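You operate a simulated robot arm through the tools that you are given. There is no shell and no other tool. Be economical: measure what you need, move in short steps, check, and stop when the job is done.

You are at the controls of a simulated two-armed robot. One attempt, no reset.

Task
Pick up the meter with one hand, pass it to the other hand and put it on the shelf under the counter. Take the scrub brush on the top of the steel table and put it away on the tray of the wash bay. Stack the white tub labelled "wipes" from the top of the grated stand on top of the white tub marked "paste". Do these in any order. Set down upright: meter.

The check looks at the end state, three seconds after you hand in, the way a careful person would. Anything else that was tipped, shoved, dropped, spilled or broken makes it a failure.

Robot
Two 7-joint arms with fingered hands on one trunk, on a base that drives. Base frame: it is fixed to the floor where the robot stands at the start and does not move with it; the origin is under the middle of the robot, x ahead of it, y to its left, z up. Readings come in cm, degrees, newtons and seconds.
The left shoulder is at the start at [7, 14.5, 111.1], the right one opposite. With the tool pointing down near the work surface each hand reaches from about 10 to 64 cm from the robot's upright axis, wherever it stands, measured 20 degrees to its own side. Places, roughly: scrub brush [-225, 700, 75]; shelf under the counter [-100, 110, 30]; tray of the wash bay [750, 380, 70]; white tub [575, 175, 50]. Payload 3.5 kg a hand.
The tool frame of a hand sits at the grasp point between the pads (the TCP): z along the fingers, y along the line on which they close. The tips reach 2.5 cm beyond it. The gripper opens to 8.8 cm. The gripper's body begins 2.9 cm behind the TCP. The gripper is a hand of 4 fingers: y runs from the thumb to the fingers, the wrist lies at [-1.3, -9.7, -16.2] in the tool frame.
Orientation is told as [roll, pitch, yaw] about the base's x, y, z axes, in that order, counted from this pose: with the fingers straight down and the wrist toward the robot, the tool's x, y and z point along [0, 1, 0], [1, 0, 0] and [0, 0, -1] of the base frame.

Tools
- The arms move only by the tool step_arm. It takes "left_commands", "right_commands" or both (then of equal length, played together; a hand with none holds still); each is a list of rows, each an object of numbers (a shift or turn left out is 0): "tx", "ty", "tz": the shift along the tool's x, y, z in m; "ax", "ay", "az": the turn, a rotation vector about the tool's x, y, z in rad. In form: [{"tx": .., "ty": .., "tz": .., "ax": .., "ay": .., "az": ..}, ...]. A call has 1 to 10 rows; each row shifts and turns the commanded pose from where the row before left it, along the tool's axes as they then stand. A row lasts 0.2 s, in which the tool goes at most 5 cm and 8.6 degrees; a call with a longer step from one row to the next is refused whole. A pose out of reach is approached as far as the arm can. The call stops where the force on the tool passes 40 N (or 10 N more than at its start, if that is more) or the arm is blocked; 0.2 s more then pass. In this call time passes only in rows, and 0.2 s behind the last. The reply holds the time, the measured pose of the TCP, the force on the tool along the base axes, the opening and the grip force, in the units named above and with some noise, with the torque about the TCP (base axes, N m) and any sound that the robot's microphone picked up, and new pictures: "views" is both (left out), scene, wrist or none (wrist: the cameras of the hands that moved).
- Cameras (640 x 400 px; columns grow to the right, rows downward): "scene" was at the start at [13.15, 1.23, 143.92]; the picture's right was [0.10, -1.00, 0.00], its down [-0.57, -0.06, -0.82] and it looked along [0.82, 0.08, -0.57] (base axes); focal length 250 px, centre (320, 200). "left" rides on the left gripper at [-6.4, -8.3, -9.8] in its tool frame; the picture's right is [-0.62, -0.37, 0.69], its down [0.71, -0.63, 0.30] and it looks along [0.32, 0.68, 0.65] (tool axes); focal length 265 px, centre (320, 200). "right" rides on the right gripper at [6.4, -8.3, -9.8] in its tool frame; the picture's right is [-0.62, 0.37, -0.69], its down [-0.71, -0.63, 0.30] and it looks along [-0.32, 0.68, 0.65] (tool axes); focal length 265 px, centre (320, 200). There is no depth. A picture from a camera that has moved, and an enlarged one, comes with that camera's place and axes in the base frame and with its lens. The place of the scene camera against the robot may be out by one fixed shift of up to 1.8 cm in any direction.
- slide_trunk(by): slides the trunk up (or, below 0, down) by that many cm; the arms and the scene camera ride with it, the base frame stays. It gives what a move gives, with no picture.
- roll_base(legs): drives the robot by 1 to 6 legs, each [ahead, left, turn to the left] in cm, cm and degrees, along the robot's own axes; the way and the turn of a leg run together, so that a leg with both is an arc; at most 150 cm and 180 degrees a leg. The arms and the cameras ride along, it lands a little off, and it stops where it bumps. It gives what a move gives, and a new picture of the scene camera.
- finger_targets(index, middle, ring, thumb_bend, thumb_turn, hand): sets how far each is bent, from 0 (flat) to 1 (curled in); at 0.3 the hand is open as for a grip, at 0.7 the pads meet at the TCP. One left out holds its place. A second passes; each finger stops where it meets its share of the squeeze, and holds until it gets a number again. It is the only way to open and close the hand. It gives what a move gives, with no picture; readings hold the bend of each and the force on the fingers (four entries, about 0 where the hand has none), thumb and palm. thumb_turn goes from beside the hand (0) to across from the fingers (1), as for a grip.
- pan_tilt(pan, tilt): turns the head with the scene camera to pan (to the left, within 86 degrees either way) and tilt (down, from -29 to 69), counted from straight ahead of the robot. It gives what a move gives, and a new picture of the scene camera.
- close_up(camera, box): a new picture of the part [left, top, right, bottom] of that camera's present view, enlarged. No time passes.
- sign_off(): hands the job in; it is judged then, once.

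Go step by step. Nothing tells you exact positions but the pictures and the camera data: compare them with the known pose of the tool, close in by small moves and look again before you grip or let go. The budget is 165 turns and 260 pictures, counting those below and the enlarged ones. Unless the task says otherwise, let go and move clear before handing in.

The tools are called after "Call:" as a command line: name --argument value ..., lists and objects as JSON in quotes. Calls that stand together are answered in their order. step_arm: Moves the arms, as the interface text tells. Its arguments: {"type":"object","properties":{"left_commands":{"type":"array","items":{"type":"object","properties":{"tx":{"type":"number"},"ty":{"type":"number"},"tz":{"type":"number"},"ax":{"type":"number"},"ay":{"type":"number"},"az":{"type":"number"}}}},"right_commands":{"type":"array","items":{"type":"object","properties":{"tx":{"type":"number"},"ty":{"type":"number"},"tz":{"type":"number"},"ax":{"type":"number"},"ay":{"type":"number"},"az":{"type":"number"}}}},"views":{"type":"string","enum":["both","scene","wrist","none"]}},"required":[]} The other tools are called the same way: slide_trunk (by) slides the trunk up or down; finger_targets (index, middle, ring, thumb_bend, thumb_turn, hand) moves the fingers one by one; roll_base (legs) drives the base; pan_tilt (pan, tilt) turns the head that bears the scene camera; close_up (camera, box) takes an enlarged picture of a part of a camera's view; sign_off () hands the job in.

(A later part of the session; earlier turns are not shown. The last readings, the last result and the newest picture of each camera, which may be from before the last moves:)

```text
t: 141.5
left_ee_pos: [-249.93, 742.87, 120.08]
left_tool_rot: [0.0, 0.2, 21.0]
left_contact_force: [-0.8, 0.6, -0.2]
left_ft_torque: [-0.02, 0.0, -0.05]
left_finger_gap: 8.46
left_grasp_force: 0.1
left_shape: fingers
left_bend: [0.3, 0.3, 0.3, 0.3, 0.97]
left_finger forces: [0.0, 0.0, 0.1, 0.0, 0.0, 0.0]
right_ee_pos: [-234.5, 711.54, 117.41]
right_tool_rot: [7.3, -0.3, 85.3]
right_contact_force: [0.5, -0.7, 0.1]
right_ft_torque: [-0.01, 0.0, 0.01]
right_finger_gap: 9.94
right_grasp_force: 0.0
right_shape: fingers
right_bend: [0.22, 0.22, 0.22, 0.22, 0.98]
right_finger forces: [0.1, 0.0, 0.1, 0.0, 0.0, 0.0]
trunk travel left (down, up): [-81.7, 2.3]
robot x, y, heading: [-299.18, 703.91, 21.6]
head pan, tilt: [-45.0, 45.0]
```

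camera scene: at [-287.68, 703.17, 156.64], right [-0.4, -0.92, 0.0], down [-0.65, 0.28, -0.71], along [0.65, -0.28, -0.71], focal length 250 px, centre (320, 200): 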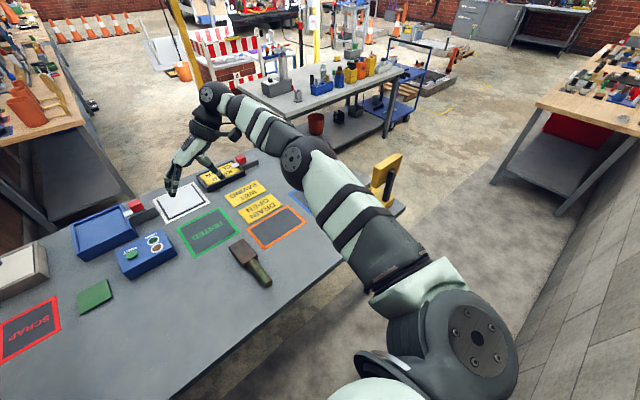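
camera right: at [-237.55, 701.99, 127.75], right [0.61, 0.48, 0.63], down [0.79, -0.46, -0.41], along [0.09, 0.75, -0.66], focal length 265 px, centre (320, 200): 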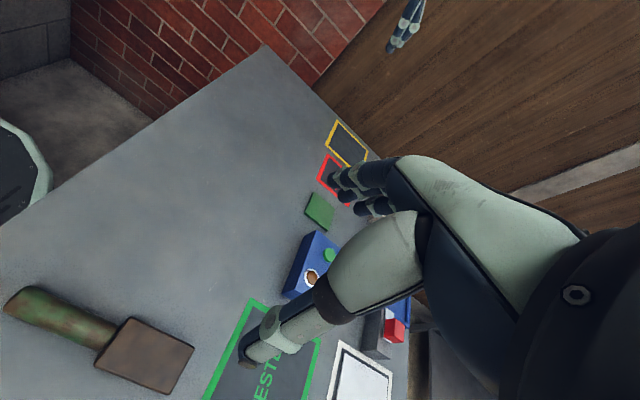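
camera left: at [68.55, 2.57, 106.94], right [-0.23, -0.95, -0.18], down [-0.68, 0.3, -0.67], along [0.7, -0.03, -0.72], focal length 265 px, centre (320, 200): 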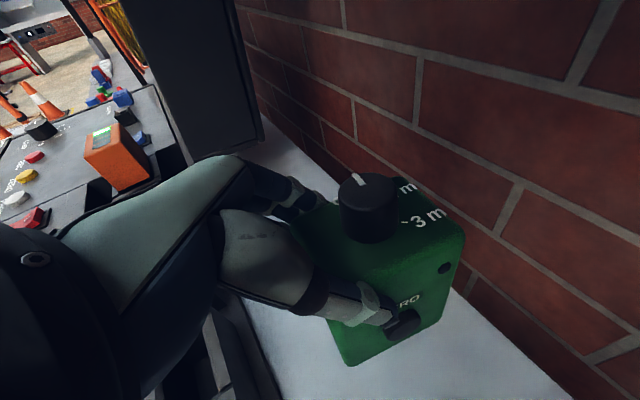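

Force is gone. I level the hand, shift it over the handle and lower the trunk part-way.

Call:
step_arm --right_commands '[{"ay": -0.127}, {"tx": 0.022, "ty": -0.025}, {"tx": 0.022, "ty": -0.025}, {"tx": 0.021, "ty": -0.026}]' --views "none"

Call:
slide_trunk --by -15

Call:
step_arm --right_commands '[{"tz": 0.04}, {"tz": 0.03}]' --views "both"

```text
t: 142.5
left_ee_pos: [-249.88, 742.75, 120.13]
left_tool_rot: [0.0, 0.1, 20.9]
left_contact_force: [0.2, 0.6, -0.8]
left_ft_torque: [-0.01, -0.01, 0.03]
left_finger_gap: 8.49
left_grasp_force: 0.1
left_shape: fingers
left_bend: [0.3, 0.3, 0.3, 0.3, 0.97]
left_finger forces: [0.0, 0.0, 0.0, 0.0, 0.0, 0.0]
right_ee_pos: [-241.61, 704.44, 117.59]
right_tool_rot: [0.1, -0.5, 85.3]
right_contact_force: [0.4, 0.6, -0.1]
right_ft_torque: [-0.02, 0.0, 0.0]
right_finger_gap: 9.96
right_grasp_force: 0.0
right_shape: fingers
right_bend: [0.22, 0.22, 0.22, 0.22, 0.98]
right_finger forces: [0.0, 0.0, 0.0, 0.1, 0.1, 0.0]
trunk travel left (down, up): [-81.7, 2.3]
robot x, y, heading: [-299.25, 704.22, 21.8]
head pan, tilt: [-45.0, 45.0]
```

```text
t: 144.3
left_ee_pos: [-249.87, 742.73, 105.15]
left_tool_rot: [0.0, 0.2, 21.0]
left_contact_force: [0.9, -0.6, 1.0]
left_ft_torque: [-0.01, 0.02, -0.03]
left_finger_gap: 8.5
left_grasp_force: 0.0
left_shape: fingers
left_bend: [0.3, 0.3, 0.3, 0.3, 0.97]
left_finger forces: [0.0, 0.0, 0.0, 0.1, 0.0, 0.0]
right_ee_pos: [-241.55, 704.65, 102.6]
right_tool_rot: [0.0, -0.4, 85.3]
right_contact_force: [0.9, -0.7, 0.3]
right_ft_torque: [0.01, -0.04, 0.02]
right_finger_gap: 9.99
right_grasp_force: 0.1
right_shape: fingers
right_bend: [0.22, 0.22, 0.22, 0.22, 0.98]
right_finger forces: [0.1, 0.1, 0.1, 0.1, 0.0, 0.0]
trunk travel left (down, up): [-66.7, 17.3]
robot x, y, heading: [-299.17, 704.02, 21.6]
head pan, tilt: [-45.0, 45.0]
```

```text
t: 144.9
left_ee_pos: [-249.67, 742.88, 105.06]
left_tool_rot: [-0.1, 0.3, 20.9]
left_contact_force: [0.2, -0.5, -1.3]
left_ft_torque: [-0.02, 0.04, -0.01]
left_finger_gap: 8.47
left_grasp_force: 0.1
left_shape: fingers
left_bend: [0.3, 0.3, 0.3, 0.3, 0.97]
left_finger forces: [0.0, 0.0, 0.0, 0.0, 0.0, 0.0]
right_ee_pos: [-241.43, 704.69, 95.2]
right_tool_rot: [0.0, -0.3, 85.3]
right_contact_force: [0.5, 0.8, -0.3]
right_ft_torque: [-0.01, 0.02, 0.01]
right_finger_gap: 9.96
right_grasp_force: 0.0
right_shape: fingers
right_bend: [0.22, 0.22, 0.22, 0.22, 0.98]
right_finger forces: [0.1, 0.0, 0.0, 0.0, 0.0, 0.0]
trunk travel left (down, up): [-66.7, 17.3]
robot x, y, heading: [-299.16, 703.81, 21.7]
head pan, tilt: [-45.0, 45.0]
camera scene: at [-287.6, 703.17, 141.64], right [-0.4, -0.92, 0.0], down [-0.65, 0.28, -0.71], along [0.65, -0.28, -0.71], focal length 250 px, centre (320, 200)
camera right: at [-248.5, 696.77, 105.22], right [0.65, 0.31, 0.69], down [0.66, -0.69, -0.31], along [0.38, 0.66, -0.65], focal length 265 px, centre (320, 200)
```

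scene: 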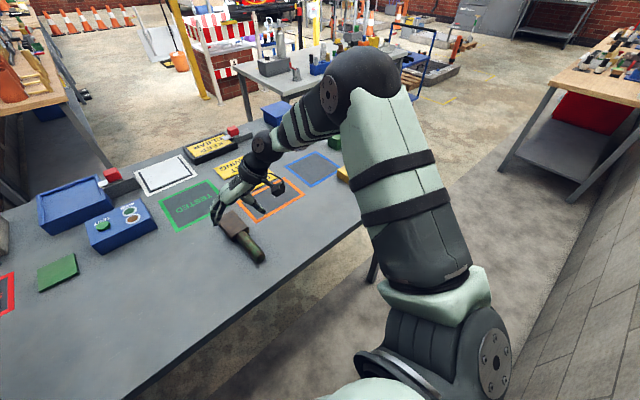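
right: 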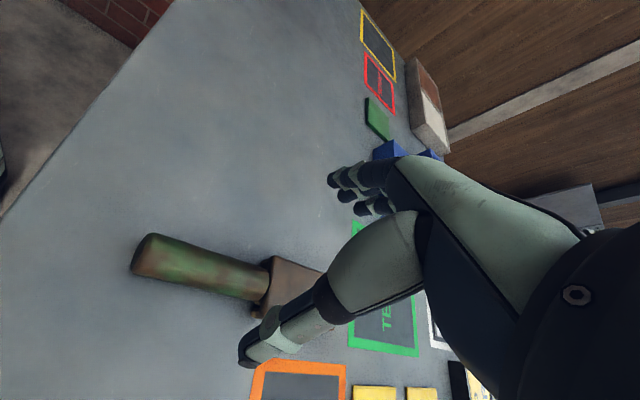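

Handle mid now measured at [-241.5, 705.5], axis ~20°. I add a bit more yaw, shift toward the neck, and descend.

Call:
step_arm --right_commands '[{"az": -0.13}, {"az": -0.13}, {"tx": -0.024, "ty": 0.012}, {"tz": 0.03}, {"tz": 0.03}, {"tz": 0.03}]' --views "both"

```text
t: 146.3
left_ee_pos: [-249.81, 742.98, 105.06]
left_tool_rot: [0.0, 0.2, 21.0]
left_contact_force: [-0.1, -0.1, 0.2]
left_ft_torque: [-0.01, 0.02, -0.05]
left_finger_gap: 8.48
left_grasp_force: 0.1
left_shape: fingers
left_bend: [0.3, 0.3, 0.3, 0.3, 0.97]
left_finger forces: [0.0, 0.1, 0.0, 0.0, 0.0, 0.1]
right_ee_pos: [-239.26, 705.95, 86.44]
right_tool_rot: [0.0, -0.4, 100.2]
right_contact_force: [0.1, 0.7, 0.0]
right_ft_torque: [-0.02, 0.02, 0.0]
right_finger_gap: 9.99
right_grasp_force: 0.1
right_shape: fingers
right_bend: [0.22, 0.22, 0.22, 0.22, 0.98]
right_finger forces: [0.1, 0.0, 0.0, 0.0, 0.0, 0.0]
trunk travel left (down, up): [-66.7, 17.3]
robot x, y, heading: [-299.44, 704.21, 21.7]
head pan, tilt: [-45.0, 45.0]
camera scene: at [-287.6, 703.16, 141.64], right [-0.4, -0.92, 0.0], down [-0.65, 0.28, -0.71], along [0.65, -0.28, -0.71], focal length 250 px, centre (320, 200)
camera right: at [-244.11, 696.57, 96.41], right [0.54, 0.47, 0.7], down [0.81, -0.49, -0.31], along [0.2, 0.73, -0.65], focal length 265 px, centre (320, 200)
```

scene: 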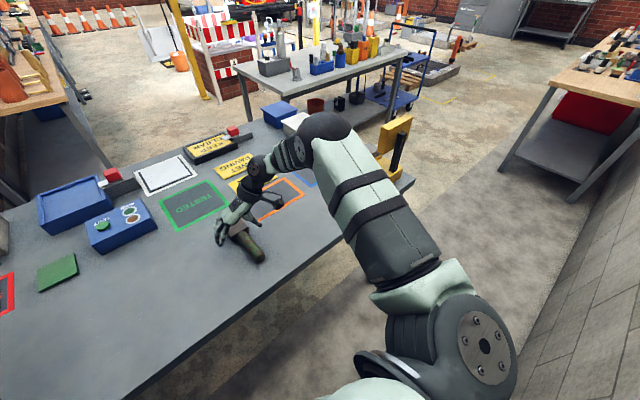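
right: 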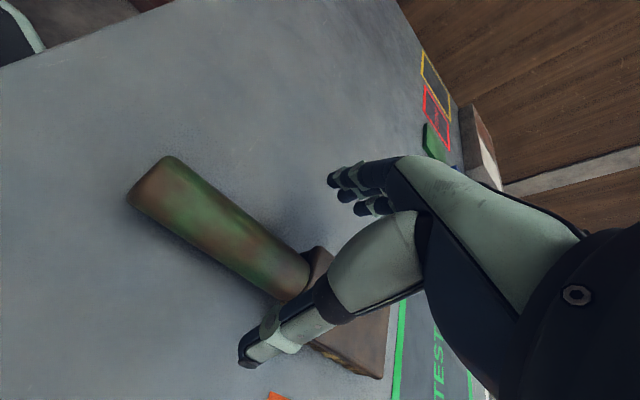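

I shift 1.5 cm toward the handle end (away from the block) and descend to the handle.

Call:
step_arm --right_commands '[{"tx": 0.015, "ty": 0.001}, {"tz": 0.02}, {"tz": 0.02}, {"tz": 0.015}]' --views "both"

```text
t: 147.3
left_ee_pos: [-250.32, 742.84, 105.49]
left_tool_rot: [-0.1, -0.2, 21.0]
left_contact_force: [-1.7, -0.4, 0.6]
left_ft_torque: [-0.01, 0.01, 0.02]
left_finger_gap: 8.48
left_grasp_force: 0.2
left_shape: fingers
left_bend: [0.3, 0.3, 0.3, 0.3, 0.97]
left_finger forces: [0.1, 0.0, 0.0, 0.0, 0.0, 0.0]
right_ee_pos: [-241.19, 706.25, 81.75]
right_tool_rot: [-0.9, -0.8, 100.3]
right_contact_force: [1.4, -3.2, 33.2]
right_ft_torque: [0.57, -0.17, -0.13]
right_finger_gap: 10.35
right_grasp_force: 16.4
right_shape: fingers
right_bend: [0.22, 0.23, 0.22, 0.17, 0.98]
right_finger forces: [0.9, 18.5, 0.1, 0.1, 13.5, 0.0]
trunk travel left (down, up): [-66.7, 17.3]
robot x, y, heading: [-299.4, 704.25, 21.6]
head pan, tilt: [-45.0, 45.0]
camera scene: at [-288.48, 702.98, 141.79], right [-0.4, -0.92, 0.0], down [-0.65, 0.28, -0.71], along [0.65, -0.28, -0.7], focal length 250 px, centre (320, 200)
camera right: at [-246.12, 696.72, 91.54], right [0.53, 0.46, 0.71], down [0.82, -0.49, -0.3], along [0.21, 0.74, -0.64], focal length 265 px, centre (320, 200)
```

scene: 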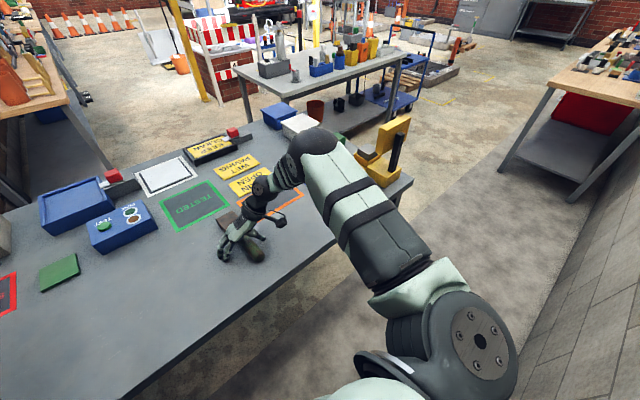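
right: 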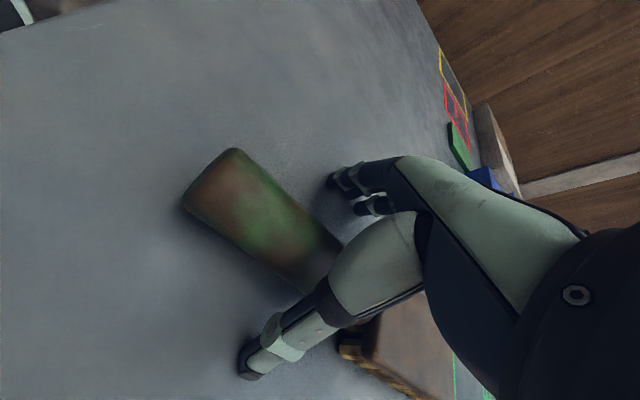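

Fingertips touch the table at TCP z≈81.8. I raise 1.2 cm and close on the handle.

Call:
step_arm --right_commands '[{"tz": -0.011}]' --views "none"

Call:
finger_targets --hand "right" --index 0.66 --middle 0.66 --ring 0.66 --thumb_bend 0.66

Call:
close_up --camera "right" --box '[120, 80, 560, 400]'

```text
t: 147.7
left_ee_pos: [-249.85, 742.97, 105.02]
left_tool_rot: [0.0, 0.1, 21.1]
left_contact_force: [0.9, 0.2, -0.9]
left_ft_torque: [-0.02, 0.02, 0.01]
left_finger_gap: 8.47
left_grasp_force: 0.2
left_shape: fingers
left_bend: [0.3, 0.3, 0.3, 0.3, 0.97]
left_finger forces: [0.0, 0.1, 0.0, 0.0, 0.0, 0.0]
right_ee_pos: [-241.09, 706.14, 81.95]
right_tool_rot: [0.1, -0.2, 100.2]
right_contact_force: [2.0, 2.3, 5.6]
right_ft_torque: [0.09, -0.04, 0.0]
right_finger_gap: 10.21
right_grasp_force: 3.1
right_shape: fingers
right_bend: [0.22, 0.2, 0.22, 0.2, 0.98]
right_finger forces: [0.0, 3.1, 0.1, 0.0, 2.9, 0.0]
trunk travel left (down, up): [-66.7, 17.3]
robot x, y, heading: [-299.22, 704.0, 21.7]
head pan, tilt: [-45.0, 45.0]
```

```text
t: 148.7
left_ee_pos: [-250.24, 742.94, 105.29]
left_tool_rot: [-0.1, 0.0, 20.9]
left_contact_force: [-0.5, -0.1, 0.3]
left_ft_torque: [-0.01, -0.01, 0.01]
left_finger_gap: 8.49
left_grasp_force: 0.2
left_shape: fingers
left_bend: [0.3, 0.3, 0.3, 0.3, 0.97]
left_finger forces: [0.0, 0.0, 0.0, 0.1, 0.0, 0.0]
right_ee_pos: [-241.18, 706.41, 82.78]
right_tool_rot: [-0.7, -0.7, 100.4]
right_contact_force: [1.2, 5.8, 35.3]
right_ft_torque: [0.41, -0.04, 0.1]
right_finger_gap: 2.09
right_grasp_force: 24.1
right_shape: fingers
right_bend: [0.62, 0.4, 0.63, 0.6, 0.97]
right_finger forces: [4.5, 16.9, 2.4, 0.0, 24.3, 0.0]
trunk travel left (down, up): [-66.7, 17.3]
robot x, y, heading: [-299.07, 704.11, 21.7]
head pan, tilt: [-45.0, 45.0]
```

```text
1.25 times, centred on (340, 240) of right
camera zoom: at [-246.1, 696.86, 92.57], right [0.54, 0.46, 0.7], down [0.82, -0.49, -0.3], along [0.2, 0.74, -0.64], focal length 332 px, centre (295, 150)
```

zoom: 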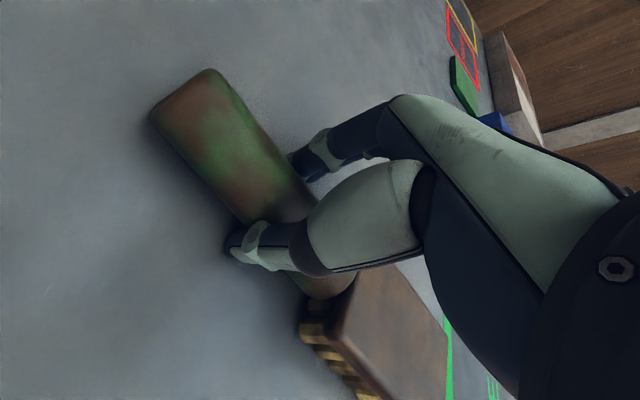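

Fingers have closed around the handle. I lift a little to relieve the table pressure and see whether the brush comes along.

Call:
step_arm --right_commands '[{"tz": -0.01}, {"tz": -0.015}, {"tz": -0.02}]' --views "wrist"

```text
t: 149.5
left_ee_pos: [-249.8, 742.86, 105.01]
left_tool_rot: [-0.1, 0.3, 21.0]
left_contact_force: [-0.2, 0.0, -0.5]
left_ft_torque: [-0.03, -0.05, -0.01]
left_finger_gap: 8.46
left_grasp_force: 0.0
left_shape: fingers
left_bend: [0.3, 0.3, 0.3, 0.3, 0.97]
left_finger forces: [0.1, 0.1, 0.1, 0.0, 0.0, 0.0]
right_ee_pos: [-241.04, 706.03, 86.44]
right_tool_rot: [0.1, -0.2, 100.1]
right_contact_force: [-0.1, 1.4, -1.6]
right_ft_torque: [0.0, 0.07, 0.01]
right_finger_gap: 2.01
right_grasp_force: 6.0
right_shape: fingers
right_bend: [0.62, 0.5, 0.63, 0.6, 0.96]
right_finger forces: [4.2, 0.1, 2.1, 0.0, 6.0, 0.1]
trunk travel left (down, up): [-66.7, 17.3]
robot x, y, heading: [-299.57, 704.0, 21.4]
head pan, tilt: [-45.0, 45.0]
camera right: at [-245.75, 696.6, 96.44], right [0.55, 0.47, 0.69], down [0.81, -0.49, -0.31], along [0.2, 0.73, -0.65], focal length 265 px, centre (320, 200)
```

right: 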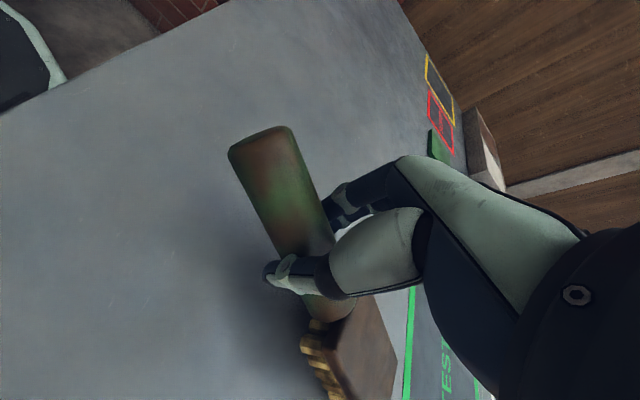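

The brush is lifting (grip 6 N, light). I tighten the grip and lift more.

Call:
finger_targets --hand "right" --index 0.85 --middle 0.85 --ring 0.85 --thumb_bend 0.8

Call:
step_arm --right_commands '[{"tz": -0.02}, {"tz": -0.03}]' --views "both"

```text
t: 150.5
left_ee_pos: [-249.82, 742.91, 105.09]
left_tool_rot: [0.0, 0.2, 21.0]
left_contact_force: [-0.5, -0.4, -0.8]
left_ft_torque: [0.02, 0.02, 0.05]
left_finger_gap: 8.47
left_grasp_force: 0.1
left_shape: fingers
left_bend: [0.3, 0.3, 0.3, 0.3, 0.97]
left_finger forces: [0.0, 0.1, 0.0, 0.0, 0.0, 0.0]
right_ee_pos: [-240.86, 706.09, 86.57]
right_tool_rot: [0.0, -0.5, 100.2]
right_contact_force: [0.6, -0.6, -1.9]
right_ft_torque: [0.05, 0.03, -0.05]
right_finger_gap: 1.76
right_grasp_force: 25.9
right_shape: fingers
right_bend: [0.75, 0.73, 0.74, 0.6, 0.9]
right_finger forces: [9.7, 8.5, 7.4, 0.0, 25.7, 0.0]
trunk travel left (down, up): [-66.7, 17.3]
robot x, y, heading: [-298.88, 704.18, 21.7]
head pan, tilt: [-45.0, 45.0]
```

```text
t: 151.1
left_ee_pos: [-249.69, 743.0, 105.21]
left_tool_rot: [-0.1, 0.2, 21.0]
left_contact_force: [-0.5, 0.1, -0.2]
left_ft_torque: [-0.03, -0.06, 0.0]
left_finger_gap: 8.48
left_grasp_force: 0.1
left_shape: fingers
left_bend: [0.3, 0.3, 0.3, 0.3, 0.97]
left_finger forces: [0.0, 0.1, 0.1, 0.0, 0.0, 0.1]
right_ee_pos: [-240.74, 705.95, 91.49]
right_tool_rot: [0.1, -0.3, 100.1]
right_contact_force: [0.4, -0.3, -1.8]
right_ft_torque: [0.07, 0.09, 0.0]
right_finger_gap: 1.78
right_grasp_force: 25.5
right_shape: fingers
right_bend: [0.75, 0.73, 0.75, 0.6, 0.9]
right_finger forces: [9.6, 8.8, 6.6, 0.0, 25.1, 0.0]
trunk travel left (down, up): [-66.7, 17.3]
robot x, y, heading: [-299.04, 704.5, 21.7]
head pan, tilt: [-45.0, 45.0]
camera scene: at [-287.76, 703.17, 141.64], right [-0.4, -0.92, 0.0], down [-0.65, 0.28, -0.71], along [0.65, -0.28, -0.71], focal length 250 px, centre (320, 200)
camera right: at [-245.57, 696.67, 101.43], right [0.55, 0.47, 0.7], down [0.81, -0.49, -0.31], along [0.2, 0.73, -0.65], focal length 265 px, centre (320, 200)
```

scene: 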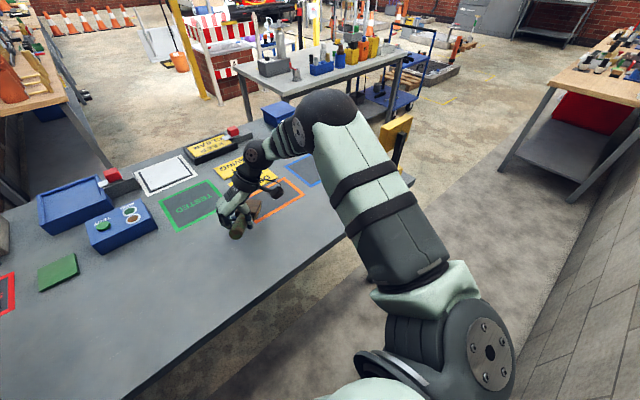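
right: 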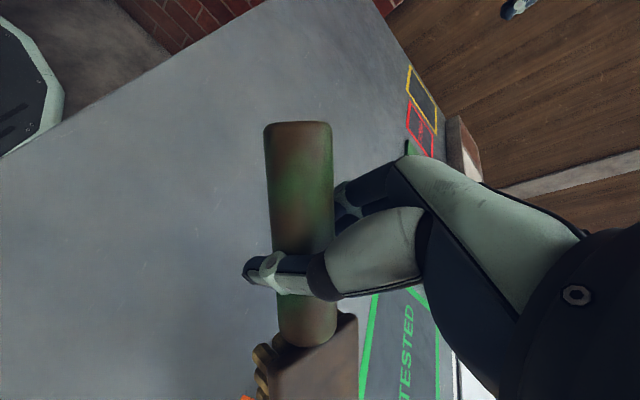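

Brush firmly held. I raise trunk and hand, and unwind the yaw to the slim pose used on the way in.

Call:
slide_trunk --by 16

Call:
step_arm --right_commands '[{"tz": -0.04}, {"tz": -0.04}, {"az": 0.149}, {"az": 0.149}, {"az": 0.149}, {"az": 0.149}, {"az": 0.149}, {"az": 0.149}, {"az": 0.149}, {"az": 0.149}]' --views "both"

```text
t: 152.9
left_ee_pos: [-249.74, 742.81, 121.07]
left_tool_rot: [0.0, 0.3, 21.0]
left_contact_force: [0.1, 0.8, 0.5]
left_ft_torque: [0.02, 0.0, -0.02]
left_finger_gap: 8.43
left_grasp_force: 0.1
left_shape: fingers
left_bend: [0.3, 0.3, 0.3, 0.3, 0.97]
left_finger forces: [0.0, 0.0, 0.0, 0.0, 0.0, 0.0]
right_ee_pos: [-240.69, 706.09, 107.54]
right_tool_rot: [0.1, -0.3, 100.2]
right_contact_force: [-0.2, 0.6, -2.4]
right_ft_torque: [0.08, 0.05, -0.01]
right_finger_gap: 1.76
right_grasp_force: 25.2
right_shape: fingers
right_bend: [0.75, 0.73, 0.75, 0.6, 0.9]
right_finger forces: [9.6, 8.8, 6.7, 0.1, 25.1, 0.1]
trunk travel left (down, up): [-82.7, 1.3]
robot x, y, heading: [-299.24, 703.81, 22.0]
head pan, tilt: [-45.0, 45.0]
```

```text
t: 155.1
left_ee_pos: [-249.87, 742.8, 121.02]
left_tool_rot: [0.0, 0.2, 21.0]
left_contact_force: [-0.9, 0.0, 0.4]
left_ft_torque: [0.0, -0.02, -0.01]
left_finger_gap: 8.5
left_grasp_force: 0.3
left_shape: fingers
left_bend: [0.3, 0.3, 0.3, 0.3, 0.97]
left_finger forces: [0.0, 0.0, 0.0, 0.0, 0.1, 0.1]
right_ee_pos: [-240.65, 706.18, 115.52]
right_tool_rot: [0.3, -0.4, 31.7]
right_contact_force: [-0.2, 0.1, -1.6]
right_ft_torque: [0.1, -0.07, -0.01]
right_finger_gap: 1.52
right_grasp_force: 23.2
right_shape: fingers
right_bend: [0.75, 0.73, 0.76, 0.61, 0.9]
right_finger forces: [7.2, 8.6, 7.5, 0.0, 23.1, 0.0]
trunk travel left (down, up): [-82.7, 1.3]
robot x, y, heading: [-299.25, 704.0, 21.9]
head pan, tilt: [-45.0, 45.0]
camera scene: at [-287.73, 703.26, 157.64], right [-0.4, -0.92, 0.0], down [-0.65, 0.28, -0.71], along [0.65, -0.28, -0.71], focal length 250 px, centre (320, 200)
camera right: at [-251.14, 707.05, 125.49], right [0.64, -0.34, 0.69], down [-0.16, -0.94, -0.31], along [0.75, 0.09, -0.65], focal length 265 px, centre (320, 200)
```

scene: 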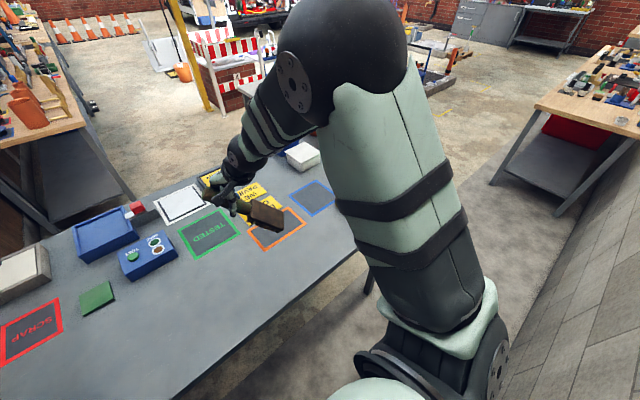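
right: 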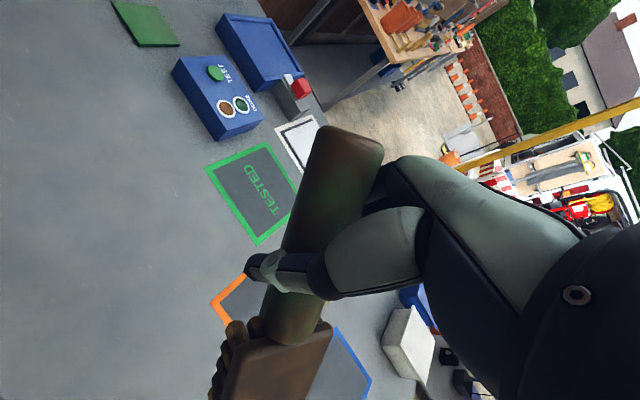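

All is above the lamp. I correct heading and strafe right out of the gap.

Call:
roll_base --legs '[[0, 0, -2], [0, -90, 0], [0, -88, 0]]'

Call:
pan_tilt --pan 60 --tilt 35

```text
t: 164.5
left_ee_pos: [-185.21, 576.4, 121.16]
left_tool_rot: [0.1, 0.2, 20.9]
left_contact_force: [0.1, 0.1, 0.9]
left_ft_torque: [-0.02, 0.02, 0.02]
left_finger_gap: 8.5
left_grasp_force: 0.2
left_shape: fingers
left_bend: [0.3, 0.3, 0.3, 0.3, 0.97]
left_finger forces: [0.0, 0.0, 0.0, 0.0, 0.1, 0.1]
right_ee_pos: [-175.97, 539.37, 115.4]
right_tool_rot: [0.3, -0.2, 31.8]
right_contact_force: [-0.2, 0.7, -2.1]
right_ft_torque: [0.09, -0.06, 0.02]
right_finger_gap: 1.47
right_grasp_force: 22.9
right_shape: fingers
right_bend: [0.75, 0.73, 0.76, 0.61, 0.9]
right_finger forces: [7.3, 8.6, 7.5, 0.0, 23.0, 0.0]
trunk travel left (down, up): [-82.7, 1.3]
robot x, y, heading: [-234.88, 537.77, 21.7]
head pan, tilt: [-45.0, 45.0]
camera scene: at [-223.08, 536.77, 157.64], right [-0.4, -0.92, 0.0], down [-0.65, 0.28, -0.71], along [0.65, -0.28, -0.71], focal length 250 px, centre (320, 200)
```

scene: 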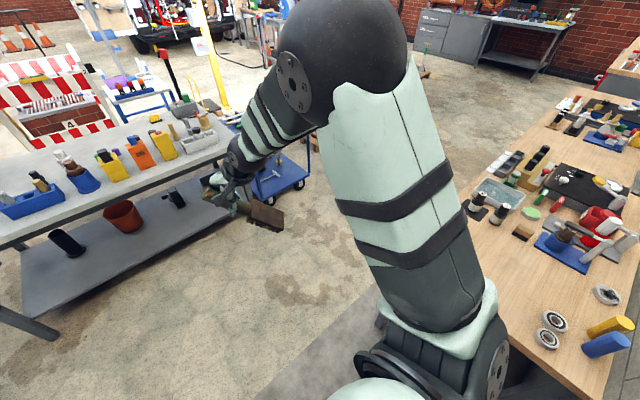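

```text
t: 166.3
left_ee_pos: [-185.16, 576.22, 121.08]
left_tool_rot: [-0.1, 0.1, 21.0]
left_contact_force: [-0.7, -0.1, 0.9]
left_ft_torque: [0.0, 0.03, -0.02]
left_finger_gap: 8.47
left_grasp_force: 0.0
left_shape: fingers
left_bend: [0.3, 0.3, 0.3, 0.3, 0.97]
left_finger forces: [0.0, 0.0, 0.1, 0.1, 0.1, 0.0]
right_ee_pos: [-176.16, 539.47, 115.49]
right_tool_rot: [0.4, -0.1, 31.8]
right_contact_force: [-0.6, -0.1, -1.9]
right_ft_torque: [0.11, -0.02, 0.03]
right_finger_gap: 1.5
right_grasp_force: 23.6
right_shape: fingers
right_bend: [0.75, 0.73, 0.76, 0.61, 0.9]
right_finger forces: [7.3, 8.6, 7.6, 0.0, 23.0, 0.1]
trunk travel left (down, up): [-82.7, 1.3]
robot x, y, heading: [-235.01, 537.41, 21.4]
head pan, tilt: [60.0, 35.0]
camera scene: at [-229.22, 548.6, 159.12], right [0.99, -0.15, 0.0], down [-0.08, -0.57, -0.82], along [0.12, 0.81, -0.57], focal length 250 px, centre (320, 200)
```

scene: 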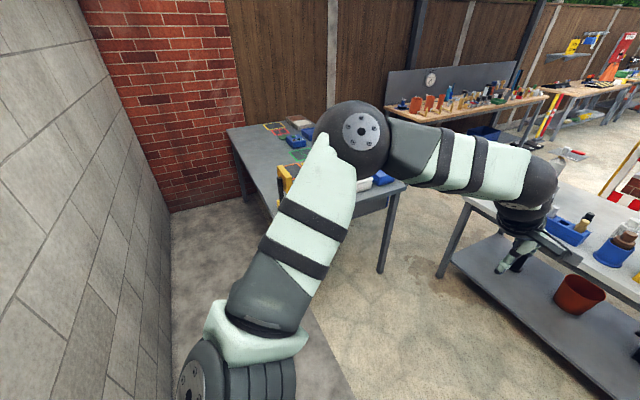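

Lamp and table are undisturbed. I move out into the aisle and turn to drive back down it.

Call:
pan_tilt --pan 0 --tilt 30

Call:
roll_base --legs '[[55, 0, 0], [0, 0, -92], [0, 32, 0]]'

```text
t: 167.6
left_ee_pos: [-185.24, 576.25, 121.11]
left_tool_rot: [0.0, 0.2, 21.1]
left_contact_force: [-0.5, -0.3, 0.2]
left_ft_torque: [-0.02, 0.01, 0.03]
left_finger_gap: 8.52
left_grasp_force: 0.1
left_shape: fingers
left_bend: [0.3, 0.3, 0.3, 0.3, 0.97]
left_finger forces: [0.0, 0.0, 0.1, 0.0, 0.0, 0.0]
right_ee_pos: [-176.08, 539.44, 115.45]
right_tool_rot: [0.3, -0.2, 31.9]
right_contact_force: [-0.9, 0.3, -2.3]
right_ft_torque: [0.12, -0.04, 0.03]
right_finger_gap: 1.52
right_grasp_force: 23.3
right_shape: fingers
right_bend: [0.75, 0.73, 0.76, 0.61, 0.9]
right_finger forces: [7.3, 8.6, 7.4, 0.1, 22.9, 0.0]
trunk travel left (down, up): [-82.7, 1.3]
robot x, y, heading: [-234.73, 537.81, 21.8]
head pan, tilt: [0.0, 30.0]
camera scene: at [-222.1, 543.23, 159.9], right [0.37, -0.93, 0.0], down [-0.47, -0.18, -0.87], along [0.8, 0.32, -0.5], focal length 250 px, centre (320, 200)
```

scene: 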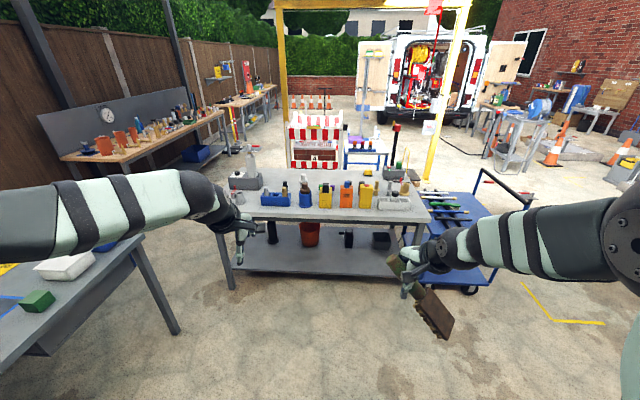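

```text
t: 176.5
left_ee_pos: [-117.89, 515.68, 120.96]
left_tool_rot: [0.1, 0.2, -72.6]
left_contact_force: [-0.8, -0.1, 0.6]
left_ft_torque: [0.0, -0.01, 0.0]
left_finger_gap: 8.48
left_grasp_force: 0.1
left_shape: fingers
left_bend: [0.3, 0.3, 0.3, 0.3, 0.97]
left_finger forces: [0.1, 0.0, 0.1, 0.0, 0.0, 0.1]
right_ee_pos: [-155.17, 508.96, 115.37]
right_tool_rot: [0.3, -0.2, -61.8]
right_contact_force: [0.2, -0.2, -2.4]
right_ft_torque: [-0.08, -0.09, -0.01]
right_finger_gap: 1.48
right_grasp_force: 21.9
right_shape: fingers
right_bend: [0.75, 0.73, 0.76, 0.61, 0.9]
right_finger forces: [7.3, 8.4, 7.1, 0.1, 21.8, 0.1]
trunk travel left (down, up): [-82.7, 1.3]
robot x, y, heading: [-153.16, 567.39, -71.8]
head pan, tilt: [0.0, 30.0]
camera scene: at [-149.74, 554.41, 159.9], right [-0.95, -0.31, 0.0], down [-0.15, 0.48, -0.87], along [0.27, -0.82, -0.5], focal length 250 px, centre (320, 200)
```

scene: 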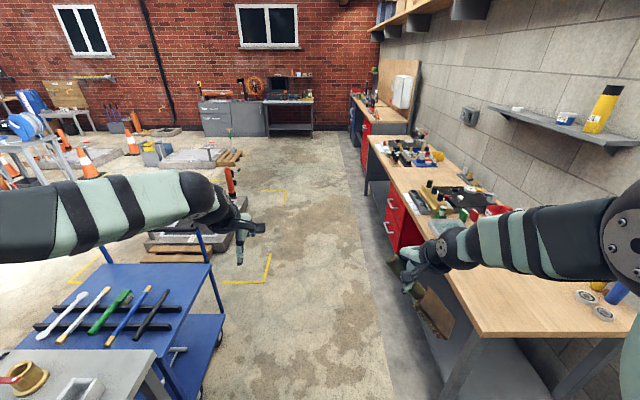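

Aisle is clear ahead. I drive down it and turn toward the far wash bay.

Call:
roll_base --legs '[[20, 12, 0], [150, 0, 0], [150, 0, 0], [60, 0, 0], [0, 0, 90]]'

```text
t: 199.1
left_ee_pos: [29.58, 248.08, 121.07]
left_tool_rot: [-0.1, 0.3, 19.0]
left_contact_force: [0.2, 0.6, 0.8]
left_ft_torque: [0.04, 0.0, 0.0]
left_finger_gap: 8.47
left_grasp_force: 0.0
left_shape: fingers
left_bend: [0.3, 0.3, 0.3, 0.3, 0.97]
left_finger forces: [0.1, 0.1, 0.0, 0.0, 0.0, 0.1]
right_ee_pos: [37.49, 210.9, 115.43]
right_tool_rot: [0.3, -0.2, 30.0]
right_contact_force: [0.1, -0.2, -2.4]
right_ft_torque: [0.09, -0.05, -0.01]
right_finger_gap: 1.39
right_grasp_force: 21.3
right_shape: fingers
right_bend: [0.75, 0.73, 0.76, 0.61, 0.9]
right_finger forces: [7.4, 8.3, 6.2, 0.0, 20.9, 0.0]
trunk travel left (down, up): [-82.7, 1.3]
robot x, y, heading: [-20.68, 210.79, 19.7]
head pan, tilt: [0.0, 30.0]
camera scene: at [-8.41, 216.15, 159.9], right [0.34, -0.94, 0.0], down [-0.47, -0.17, -0.87], along [0.81, 0.29, -0.5], focal length 250 px, centre (320, 200)
```

scene: 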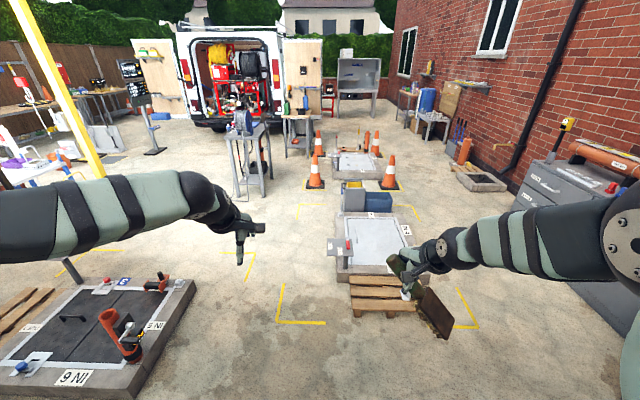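

Two routes visible; the right corridor between the manhole pad and the grey cabinets leads to both the grated stand and wash bay. I strafe right and then look along it.

Call:
roll_base --legs '[[0, -100, 0], [65, -17, -1]]'

```text
t: 207.5
left_ee_pos: [129.95, 157.28, 121.01]
left_tool_rot: [0.0, 0.1, 16.9]
left_contact_force: [-0.4, 0.7, -0.3]
left_ft_torque: [-0.01, 0.01, 0.0]
left_finger_gap: 8.45
left_grasp_force: 0.1
left_shape: fingers
left_bend: [0.3, 0.3, 0.3, 0.3, 0.97]
left_finger forces: [0.0, 0.0, 0.0, 0.0, 0.1, 0.0]
right_ee_pos: [136.3, 119.86, 115.42]
right_tool_rot: [0.4, -0.2, 27.8]
right_contact_force: [0.5, 0.7, -1.6]
right_ft_torque: [0.1, -0.06, 0.04]
right_finger_gap: 1.41
right_grasp_force: 21.6
right_shape: fingers
right_bend: [0.75, 0.73, 0.76, 0.61, 0.9]
right_finger forces: [7.5, 8.3, 6.4, 0.0, 20.9, 0.0]
trunk travel left (down, up): [-82.7, 1.3]
robot x, y, heading: [77.9, 122.13, 17.6]
head pan, tilt: [0.0, 30.0]
camera scene: at [90.6, 126.82, 159.91], right [0.3, -0.95, 0.0], down [-0.48, -0.15, -0.87], along [0.83, 0.26, -0.5], focal length 250 px, centre (320, 200)
```

scene: 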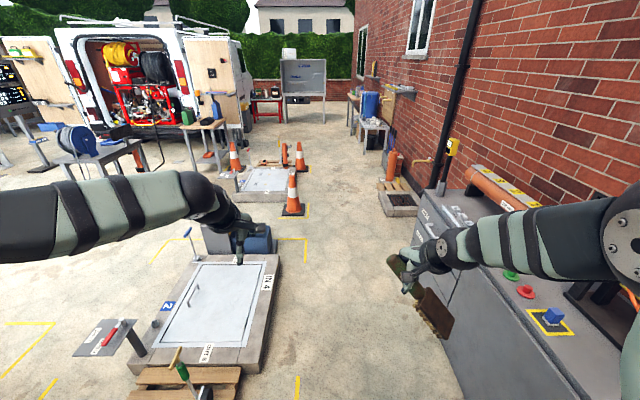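

The corridor's centre is ~27 cm to my right (cones left, planter right). I shift and drive on.

Call:
roll_base --legs '[[60, -27, 0], [140, 0, 0]]'

```text
t: 217.6
left_ee_pos: [329.76, 186.39, 121.01]
left_tool_rot: [0.0, 0.2, 15.3]
left_contact_force: [-1.1, -1.0, 0.0]
left_ft_torque: [0.03, 0.0, 0.02]
left_finger_gap: 8.5
left_grasp_force: 0.1
left_shape: fingers
left_bend: [0.3, 0.3, 0.3, 0.3, 0.97]
left_finger forces: [0.0, 0.1, 0.1, 0.0, 0.1, 0.0]
right_ee_pos: [335.22, 148.84, 115.52]
right_tool_rot: [0.3, -0.1, 26.2]
right_contact_force: [0.7, 0.6, -2.0]
right_ft_torque: [0.09, 0.0, 0.02]
right_finger_gap: 1.45
right_grasp_force: 21.5
right_shape: fingers
right_bend: [0.75, 0.73, 0.76, 0.61, 0.9]
right_finger forces: [7.6, 8.3, 6.4, 0.1, 20.9, 0.0]
trunk travel left (down, up): [-82.7, 1.3]
robot x, y, heading: [276.81, 153.05, 15.9]
head pan, tilt: [0.0, 30.0]
camera scene: at [289.61, 157.1, 159.91], right [0.28, -0.96, 0.0], down [-0.48, -0.14, -0.87], along [0.83, 0.24, -0.5], focal length 250 px, centre (320, 200)
```

scene: 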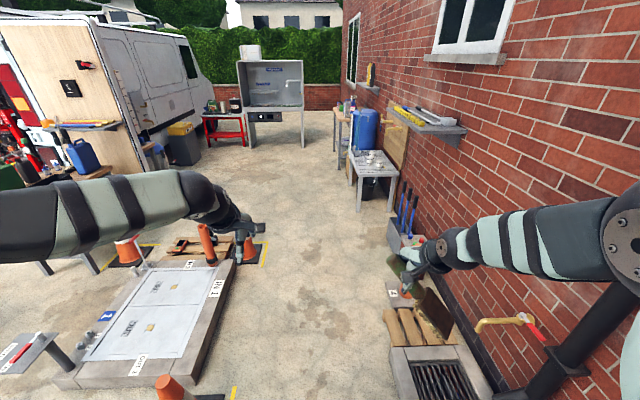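

Call:
close_up --camera "scene" --box '[320, 80, 440, 220]'

Call:
close_up --camera "scene" --box '[190, 30, 330, 160]'

```text
2.86 times, centred on (380, 150) of scene
camera zoom: at [289.61, 157.1, 159.91], right [0.28, -0.96, 0.0], down [-0.48, -0.14, -0.87], along [0.83, 0.24, -0.5], focal length 715 px, centre (149, 343)
```

zoom: 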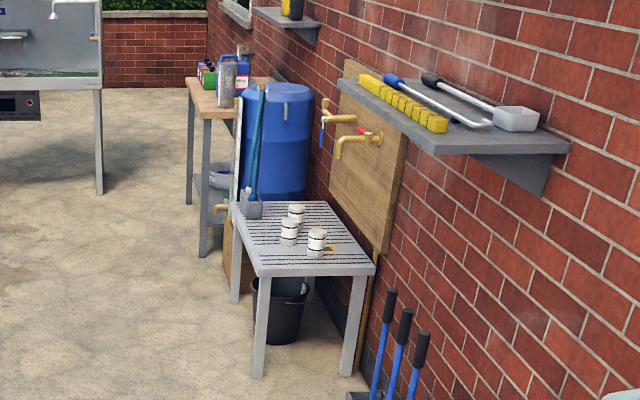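

```text
3.08 times, centred on (260, 95) of scene
camera zoom: at [289.61, 157.1, 159.91], right [0.28, -0.96, 0.0], down [-0.48, -0.14, -0.87], along [0.83, 0.24, -0.5], focal length 770 px, centre (505, 523)
```

zoom: 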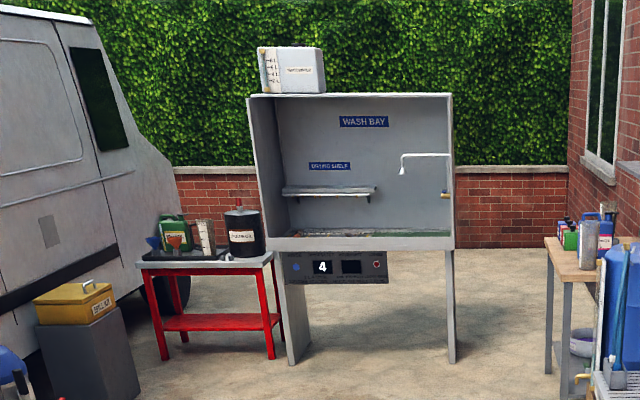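

I see the grated stand with three white tubs and, beyond, the wash bay with its tray. I drive on past the stand toward the bay.

Call:
roll_base --legs '[[75, 8, 0], [75, 4, 0], [78, 14, 0], [77, 14, -5]]'

```text
t: 233.0
left_ee_pos: [613.3, 304.05, 121.15]
left_tool_rot: [0.0, 0.1, 12.5]
left_contact_force: [-0.2, -0.2, -0.1]
left_ft_torque: [0.0, -0.04, 0.02]
left_finger_gap: 8.48
left_grasp_force: 0.0
left_shape: fingers
left_bend: [0.3, 0.3, 0.3, 0.3, 0.97]
left_finger forces: [0.0, 0.0, 0.0, 0.1, 0.0, 0.1]
right_ee_pos: [616.93, 266.27, 115.54]
right_tool_rot: [0.3, -0.2, 23.4]
right_contact_force: [0.2, -0.2, -2.0]
right_ft_torque: [0.1, -0.07, -0.01]
right_finger_gap: 1.45
right_grasp_force: 21.8
right_shape: fingers
right_bend: [0.75, 0.73, 0.76, 0.61, 0.9]
right_finger forces: [7.5, 8.2, 6.4, 0.0, 20.9, 0.0]
trunk travel left (down, up): [-82.7, 1.3]
robot x, y, heading: [559.12, 272.87, 13.1]
head pan, tilt: [0.0, 30.0]
camera scene: at [571.78, 276.69, 159.91], right [0.23, -0.97, 0.0], down [-0.49, -0.11, -0.87], along [0.84, 0.2, -0.5], focal length 250 px, centre (320, 200)
```

scene: 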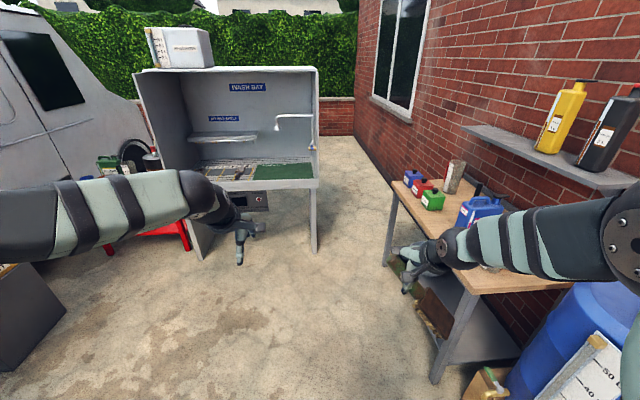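

Call:
close_up --camera "scene" --box '[130, 60, 340, 270]'

```text
1.90 times, centred on (235, 165) of scene
camera zoom: at [571.78, 276.69, 159.91], right [0.23, -0.97, 0.0], down [-0.49, -0.11, -0.87], along [0.84, 0.2, -0.5], focal length 477 px, centre (482, 267)
```

zoom: 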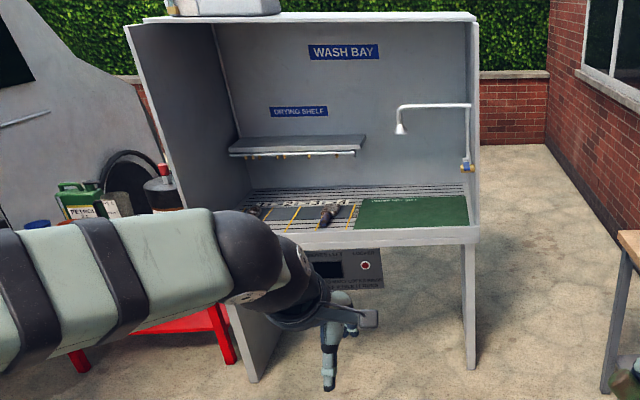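

The bay opening (front edge ≈ [710,423]–[741,323], floor z≈74) is clear. I retract the left hand somewhat and approach squarely.

Call:
step_arm --left_commands '[{"ty": -0.04}, {"ty": -0.04}, {"ty": -0.04}, {"ty": -0.04}, {"ty": -0.04}]' --views "none"

Call:
roll_base --legs '[[60, 24, 2], [60, 24, 2]]'

Call:
pan_tilt --pan 0 --tilt 45

```text
t: 234.2
left_ee_pos: [593.45, 300.31, 121.28]
left_tool_rot: [-0.1, 0.1, 12.6]
left_contact_force: [-0.3, 0.2, 0.3]
left_ft_torque: [0.02, 0.0, 0.03]
left_finger_gap: 8.46
left_grasp_force: 0.0
left_shape: fingers
left_bend: [0.3, 0.3, 0.3, 0.3, 0.97]
left_finger forces: [0.0, 0.0, 0.1, 0.1, 0.1, 0.0]
right_ee_pos: [616.76, 266.45, 115.61]
right_tool_rot: [0.2, -0.3, 23.4]
right_contact_force: [0.0, -0.1, -1.8]
right_ft_torque: [0.05, -0.07, -0.03]
right_finger_gap: 1.45
right_grasp_force: 21.4
right_shape: fingers
right_bend: [0.75, 0.73, 0.76, 0.61, 0.9]
right_finger forces: [7.6, 8.4, 6.3, 0.0, 21.0, 0.1]
trunk travel left (down, up): [-82.7, 1.3]
robot x, y, heading: [558.6, 273.32, 13.0]
head pan, tilt: [0.0, 30.0]
```

```text
t: 241.0
left_ee_pos: [694.34, 380.27, 121.2]
left_tool_rot: [0.0, 0.3, 16.6]
left_contact_force: [-0.1, -1.6, 0.7]
left_ft_torque: [0.01, 0.0, 0.02]
left_finger_gap: 8.47
left_grasp_force: 0.0
left_shape: fingers
left_bend: [0.3, 0.3, 0.3, 0.3, 0.97]
left_finger forces: [0.0, 0.0, 0.1, 0.0, 0.1, 0.0]
right_ee_pos: [719.99, 348.25, 115.43]
right_tool_rot: [0.3, -0.1, 27.5]
right_contact_force: [-0.4, -1.0, -3.4]
right_ft_torque: [0.08, -0.06, -0.01]
right_finger_gap: 1.42
right_grasp_force: 21.3
right_shape: fingers
right_bend: [0.75, 0.73, 0.76, 0.61, 0.9]
right_finger forces: [7.5, 8.3, 6.4, 0.0, 20.8, 0.0]
trunk travel left (down, up): [-82.7, 1.3]
robot x, y, heading: [661.47, 350.71, 17.5]
head pan, tilt: [0.0, 30.0]
camera scene: at [674.28, 355.49, 159.91], right [0.3, -0.95, 0.0], down [-0.48, -0.15, -0.87], along [0.83, 0.26, -0.5], focal length 250 px, centre (320, 200)
```

scene: 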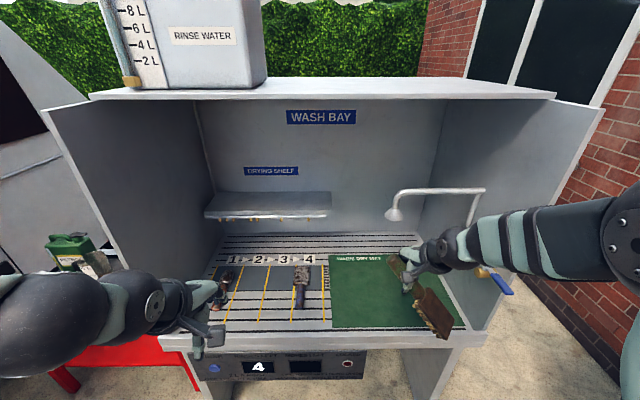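

```text
t: 241.8
left_ee_pos: [694.47, 380.47, 121.12]
left_tool_rot: [0.0, 0.3, 16.6]
left_contact_force: [-0.4, 0.2, -0.5]
left_ft_torque: [0.01, -0.01, 0.0]
left_finger_gap: 8.48
left_grasp_force: 0.1
left_shape: fingers
left_bend: [0.3, 0.3, 0.3, 0.3, 0.97]
left_finger forces: [0.0, 0.1, 0.0, 0.1, 0.0, 0.1]
right_ee_pos: [720.09, 348.37, 115.48]
right_tool_rot: [0.3, -0.1, 27.5]
right_contact_force: [-0.4, 0.3, -2.2]
right_ft_torque: [0.1, -0.08, -0.01]
right_finger_gap: 1.45
right_grasp_force: 21.3
right_shape: fingers
right_bend: [0.75, 0.73, 0.76, 0.61, 0.9]
right_finger forces: [7.5, 8.3, 6.4, 0.1, 20.8, 0.1]
trunk travel left (down, up): [-82.7, 1.3]
robot x, y, heading: [661.67, 350.99, 17.5]
head pan, tilt: [0.0, 45.0]
camera scene: at [673.57, 355.35, 157.64], right [0.3, -0.95, 0.0], down [-0.68, -0.21, -0.71], along [0.68, 0.21, -0.71], focal length 250 px, centre (320, 200)
```

scene: 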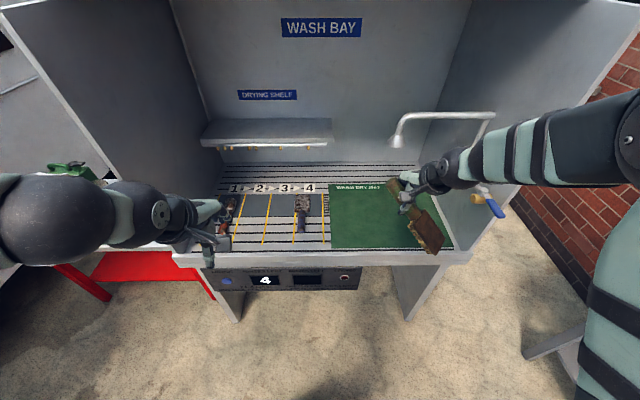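

Call:
close_up --camera "scene" --box '[200, 150, 480, 300]'

Call:
close_up --camera "right" --box '[0, 0, 640, 400]'

```text
2.29 times, centred on (340, 225) of scene
camera zoom: at [673.57, 355.35, 157.64], right [0.3, -0.95, 0.0], down [-0.68, -0.21, -0.71], along [0.68, 0.21, -0.71], focal length 572 px, centre (274, 143)
```

zoom: 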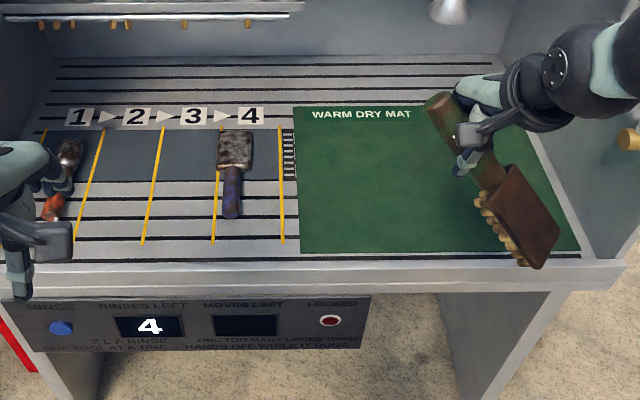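

```text
1.00 times, centred on (320, 200) of right (not enlarged: the box is as wide or as high as the picture)
camera zoom: at [709.77, 350.18, 125.43], right [0.61, -0.38, 0.69], down [-0.23, -0.92, -0.31], along [0.76, 0.03, -0.65], focal length 265 px, centre (320, 200)
```

zoom: 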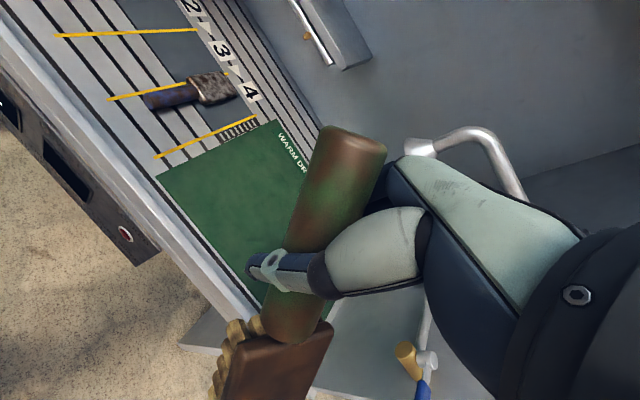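

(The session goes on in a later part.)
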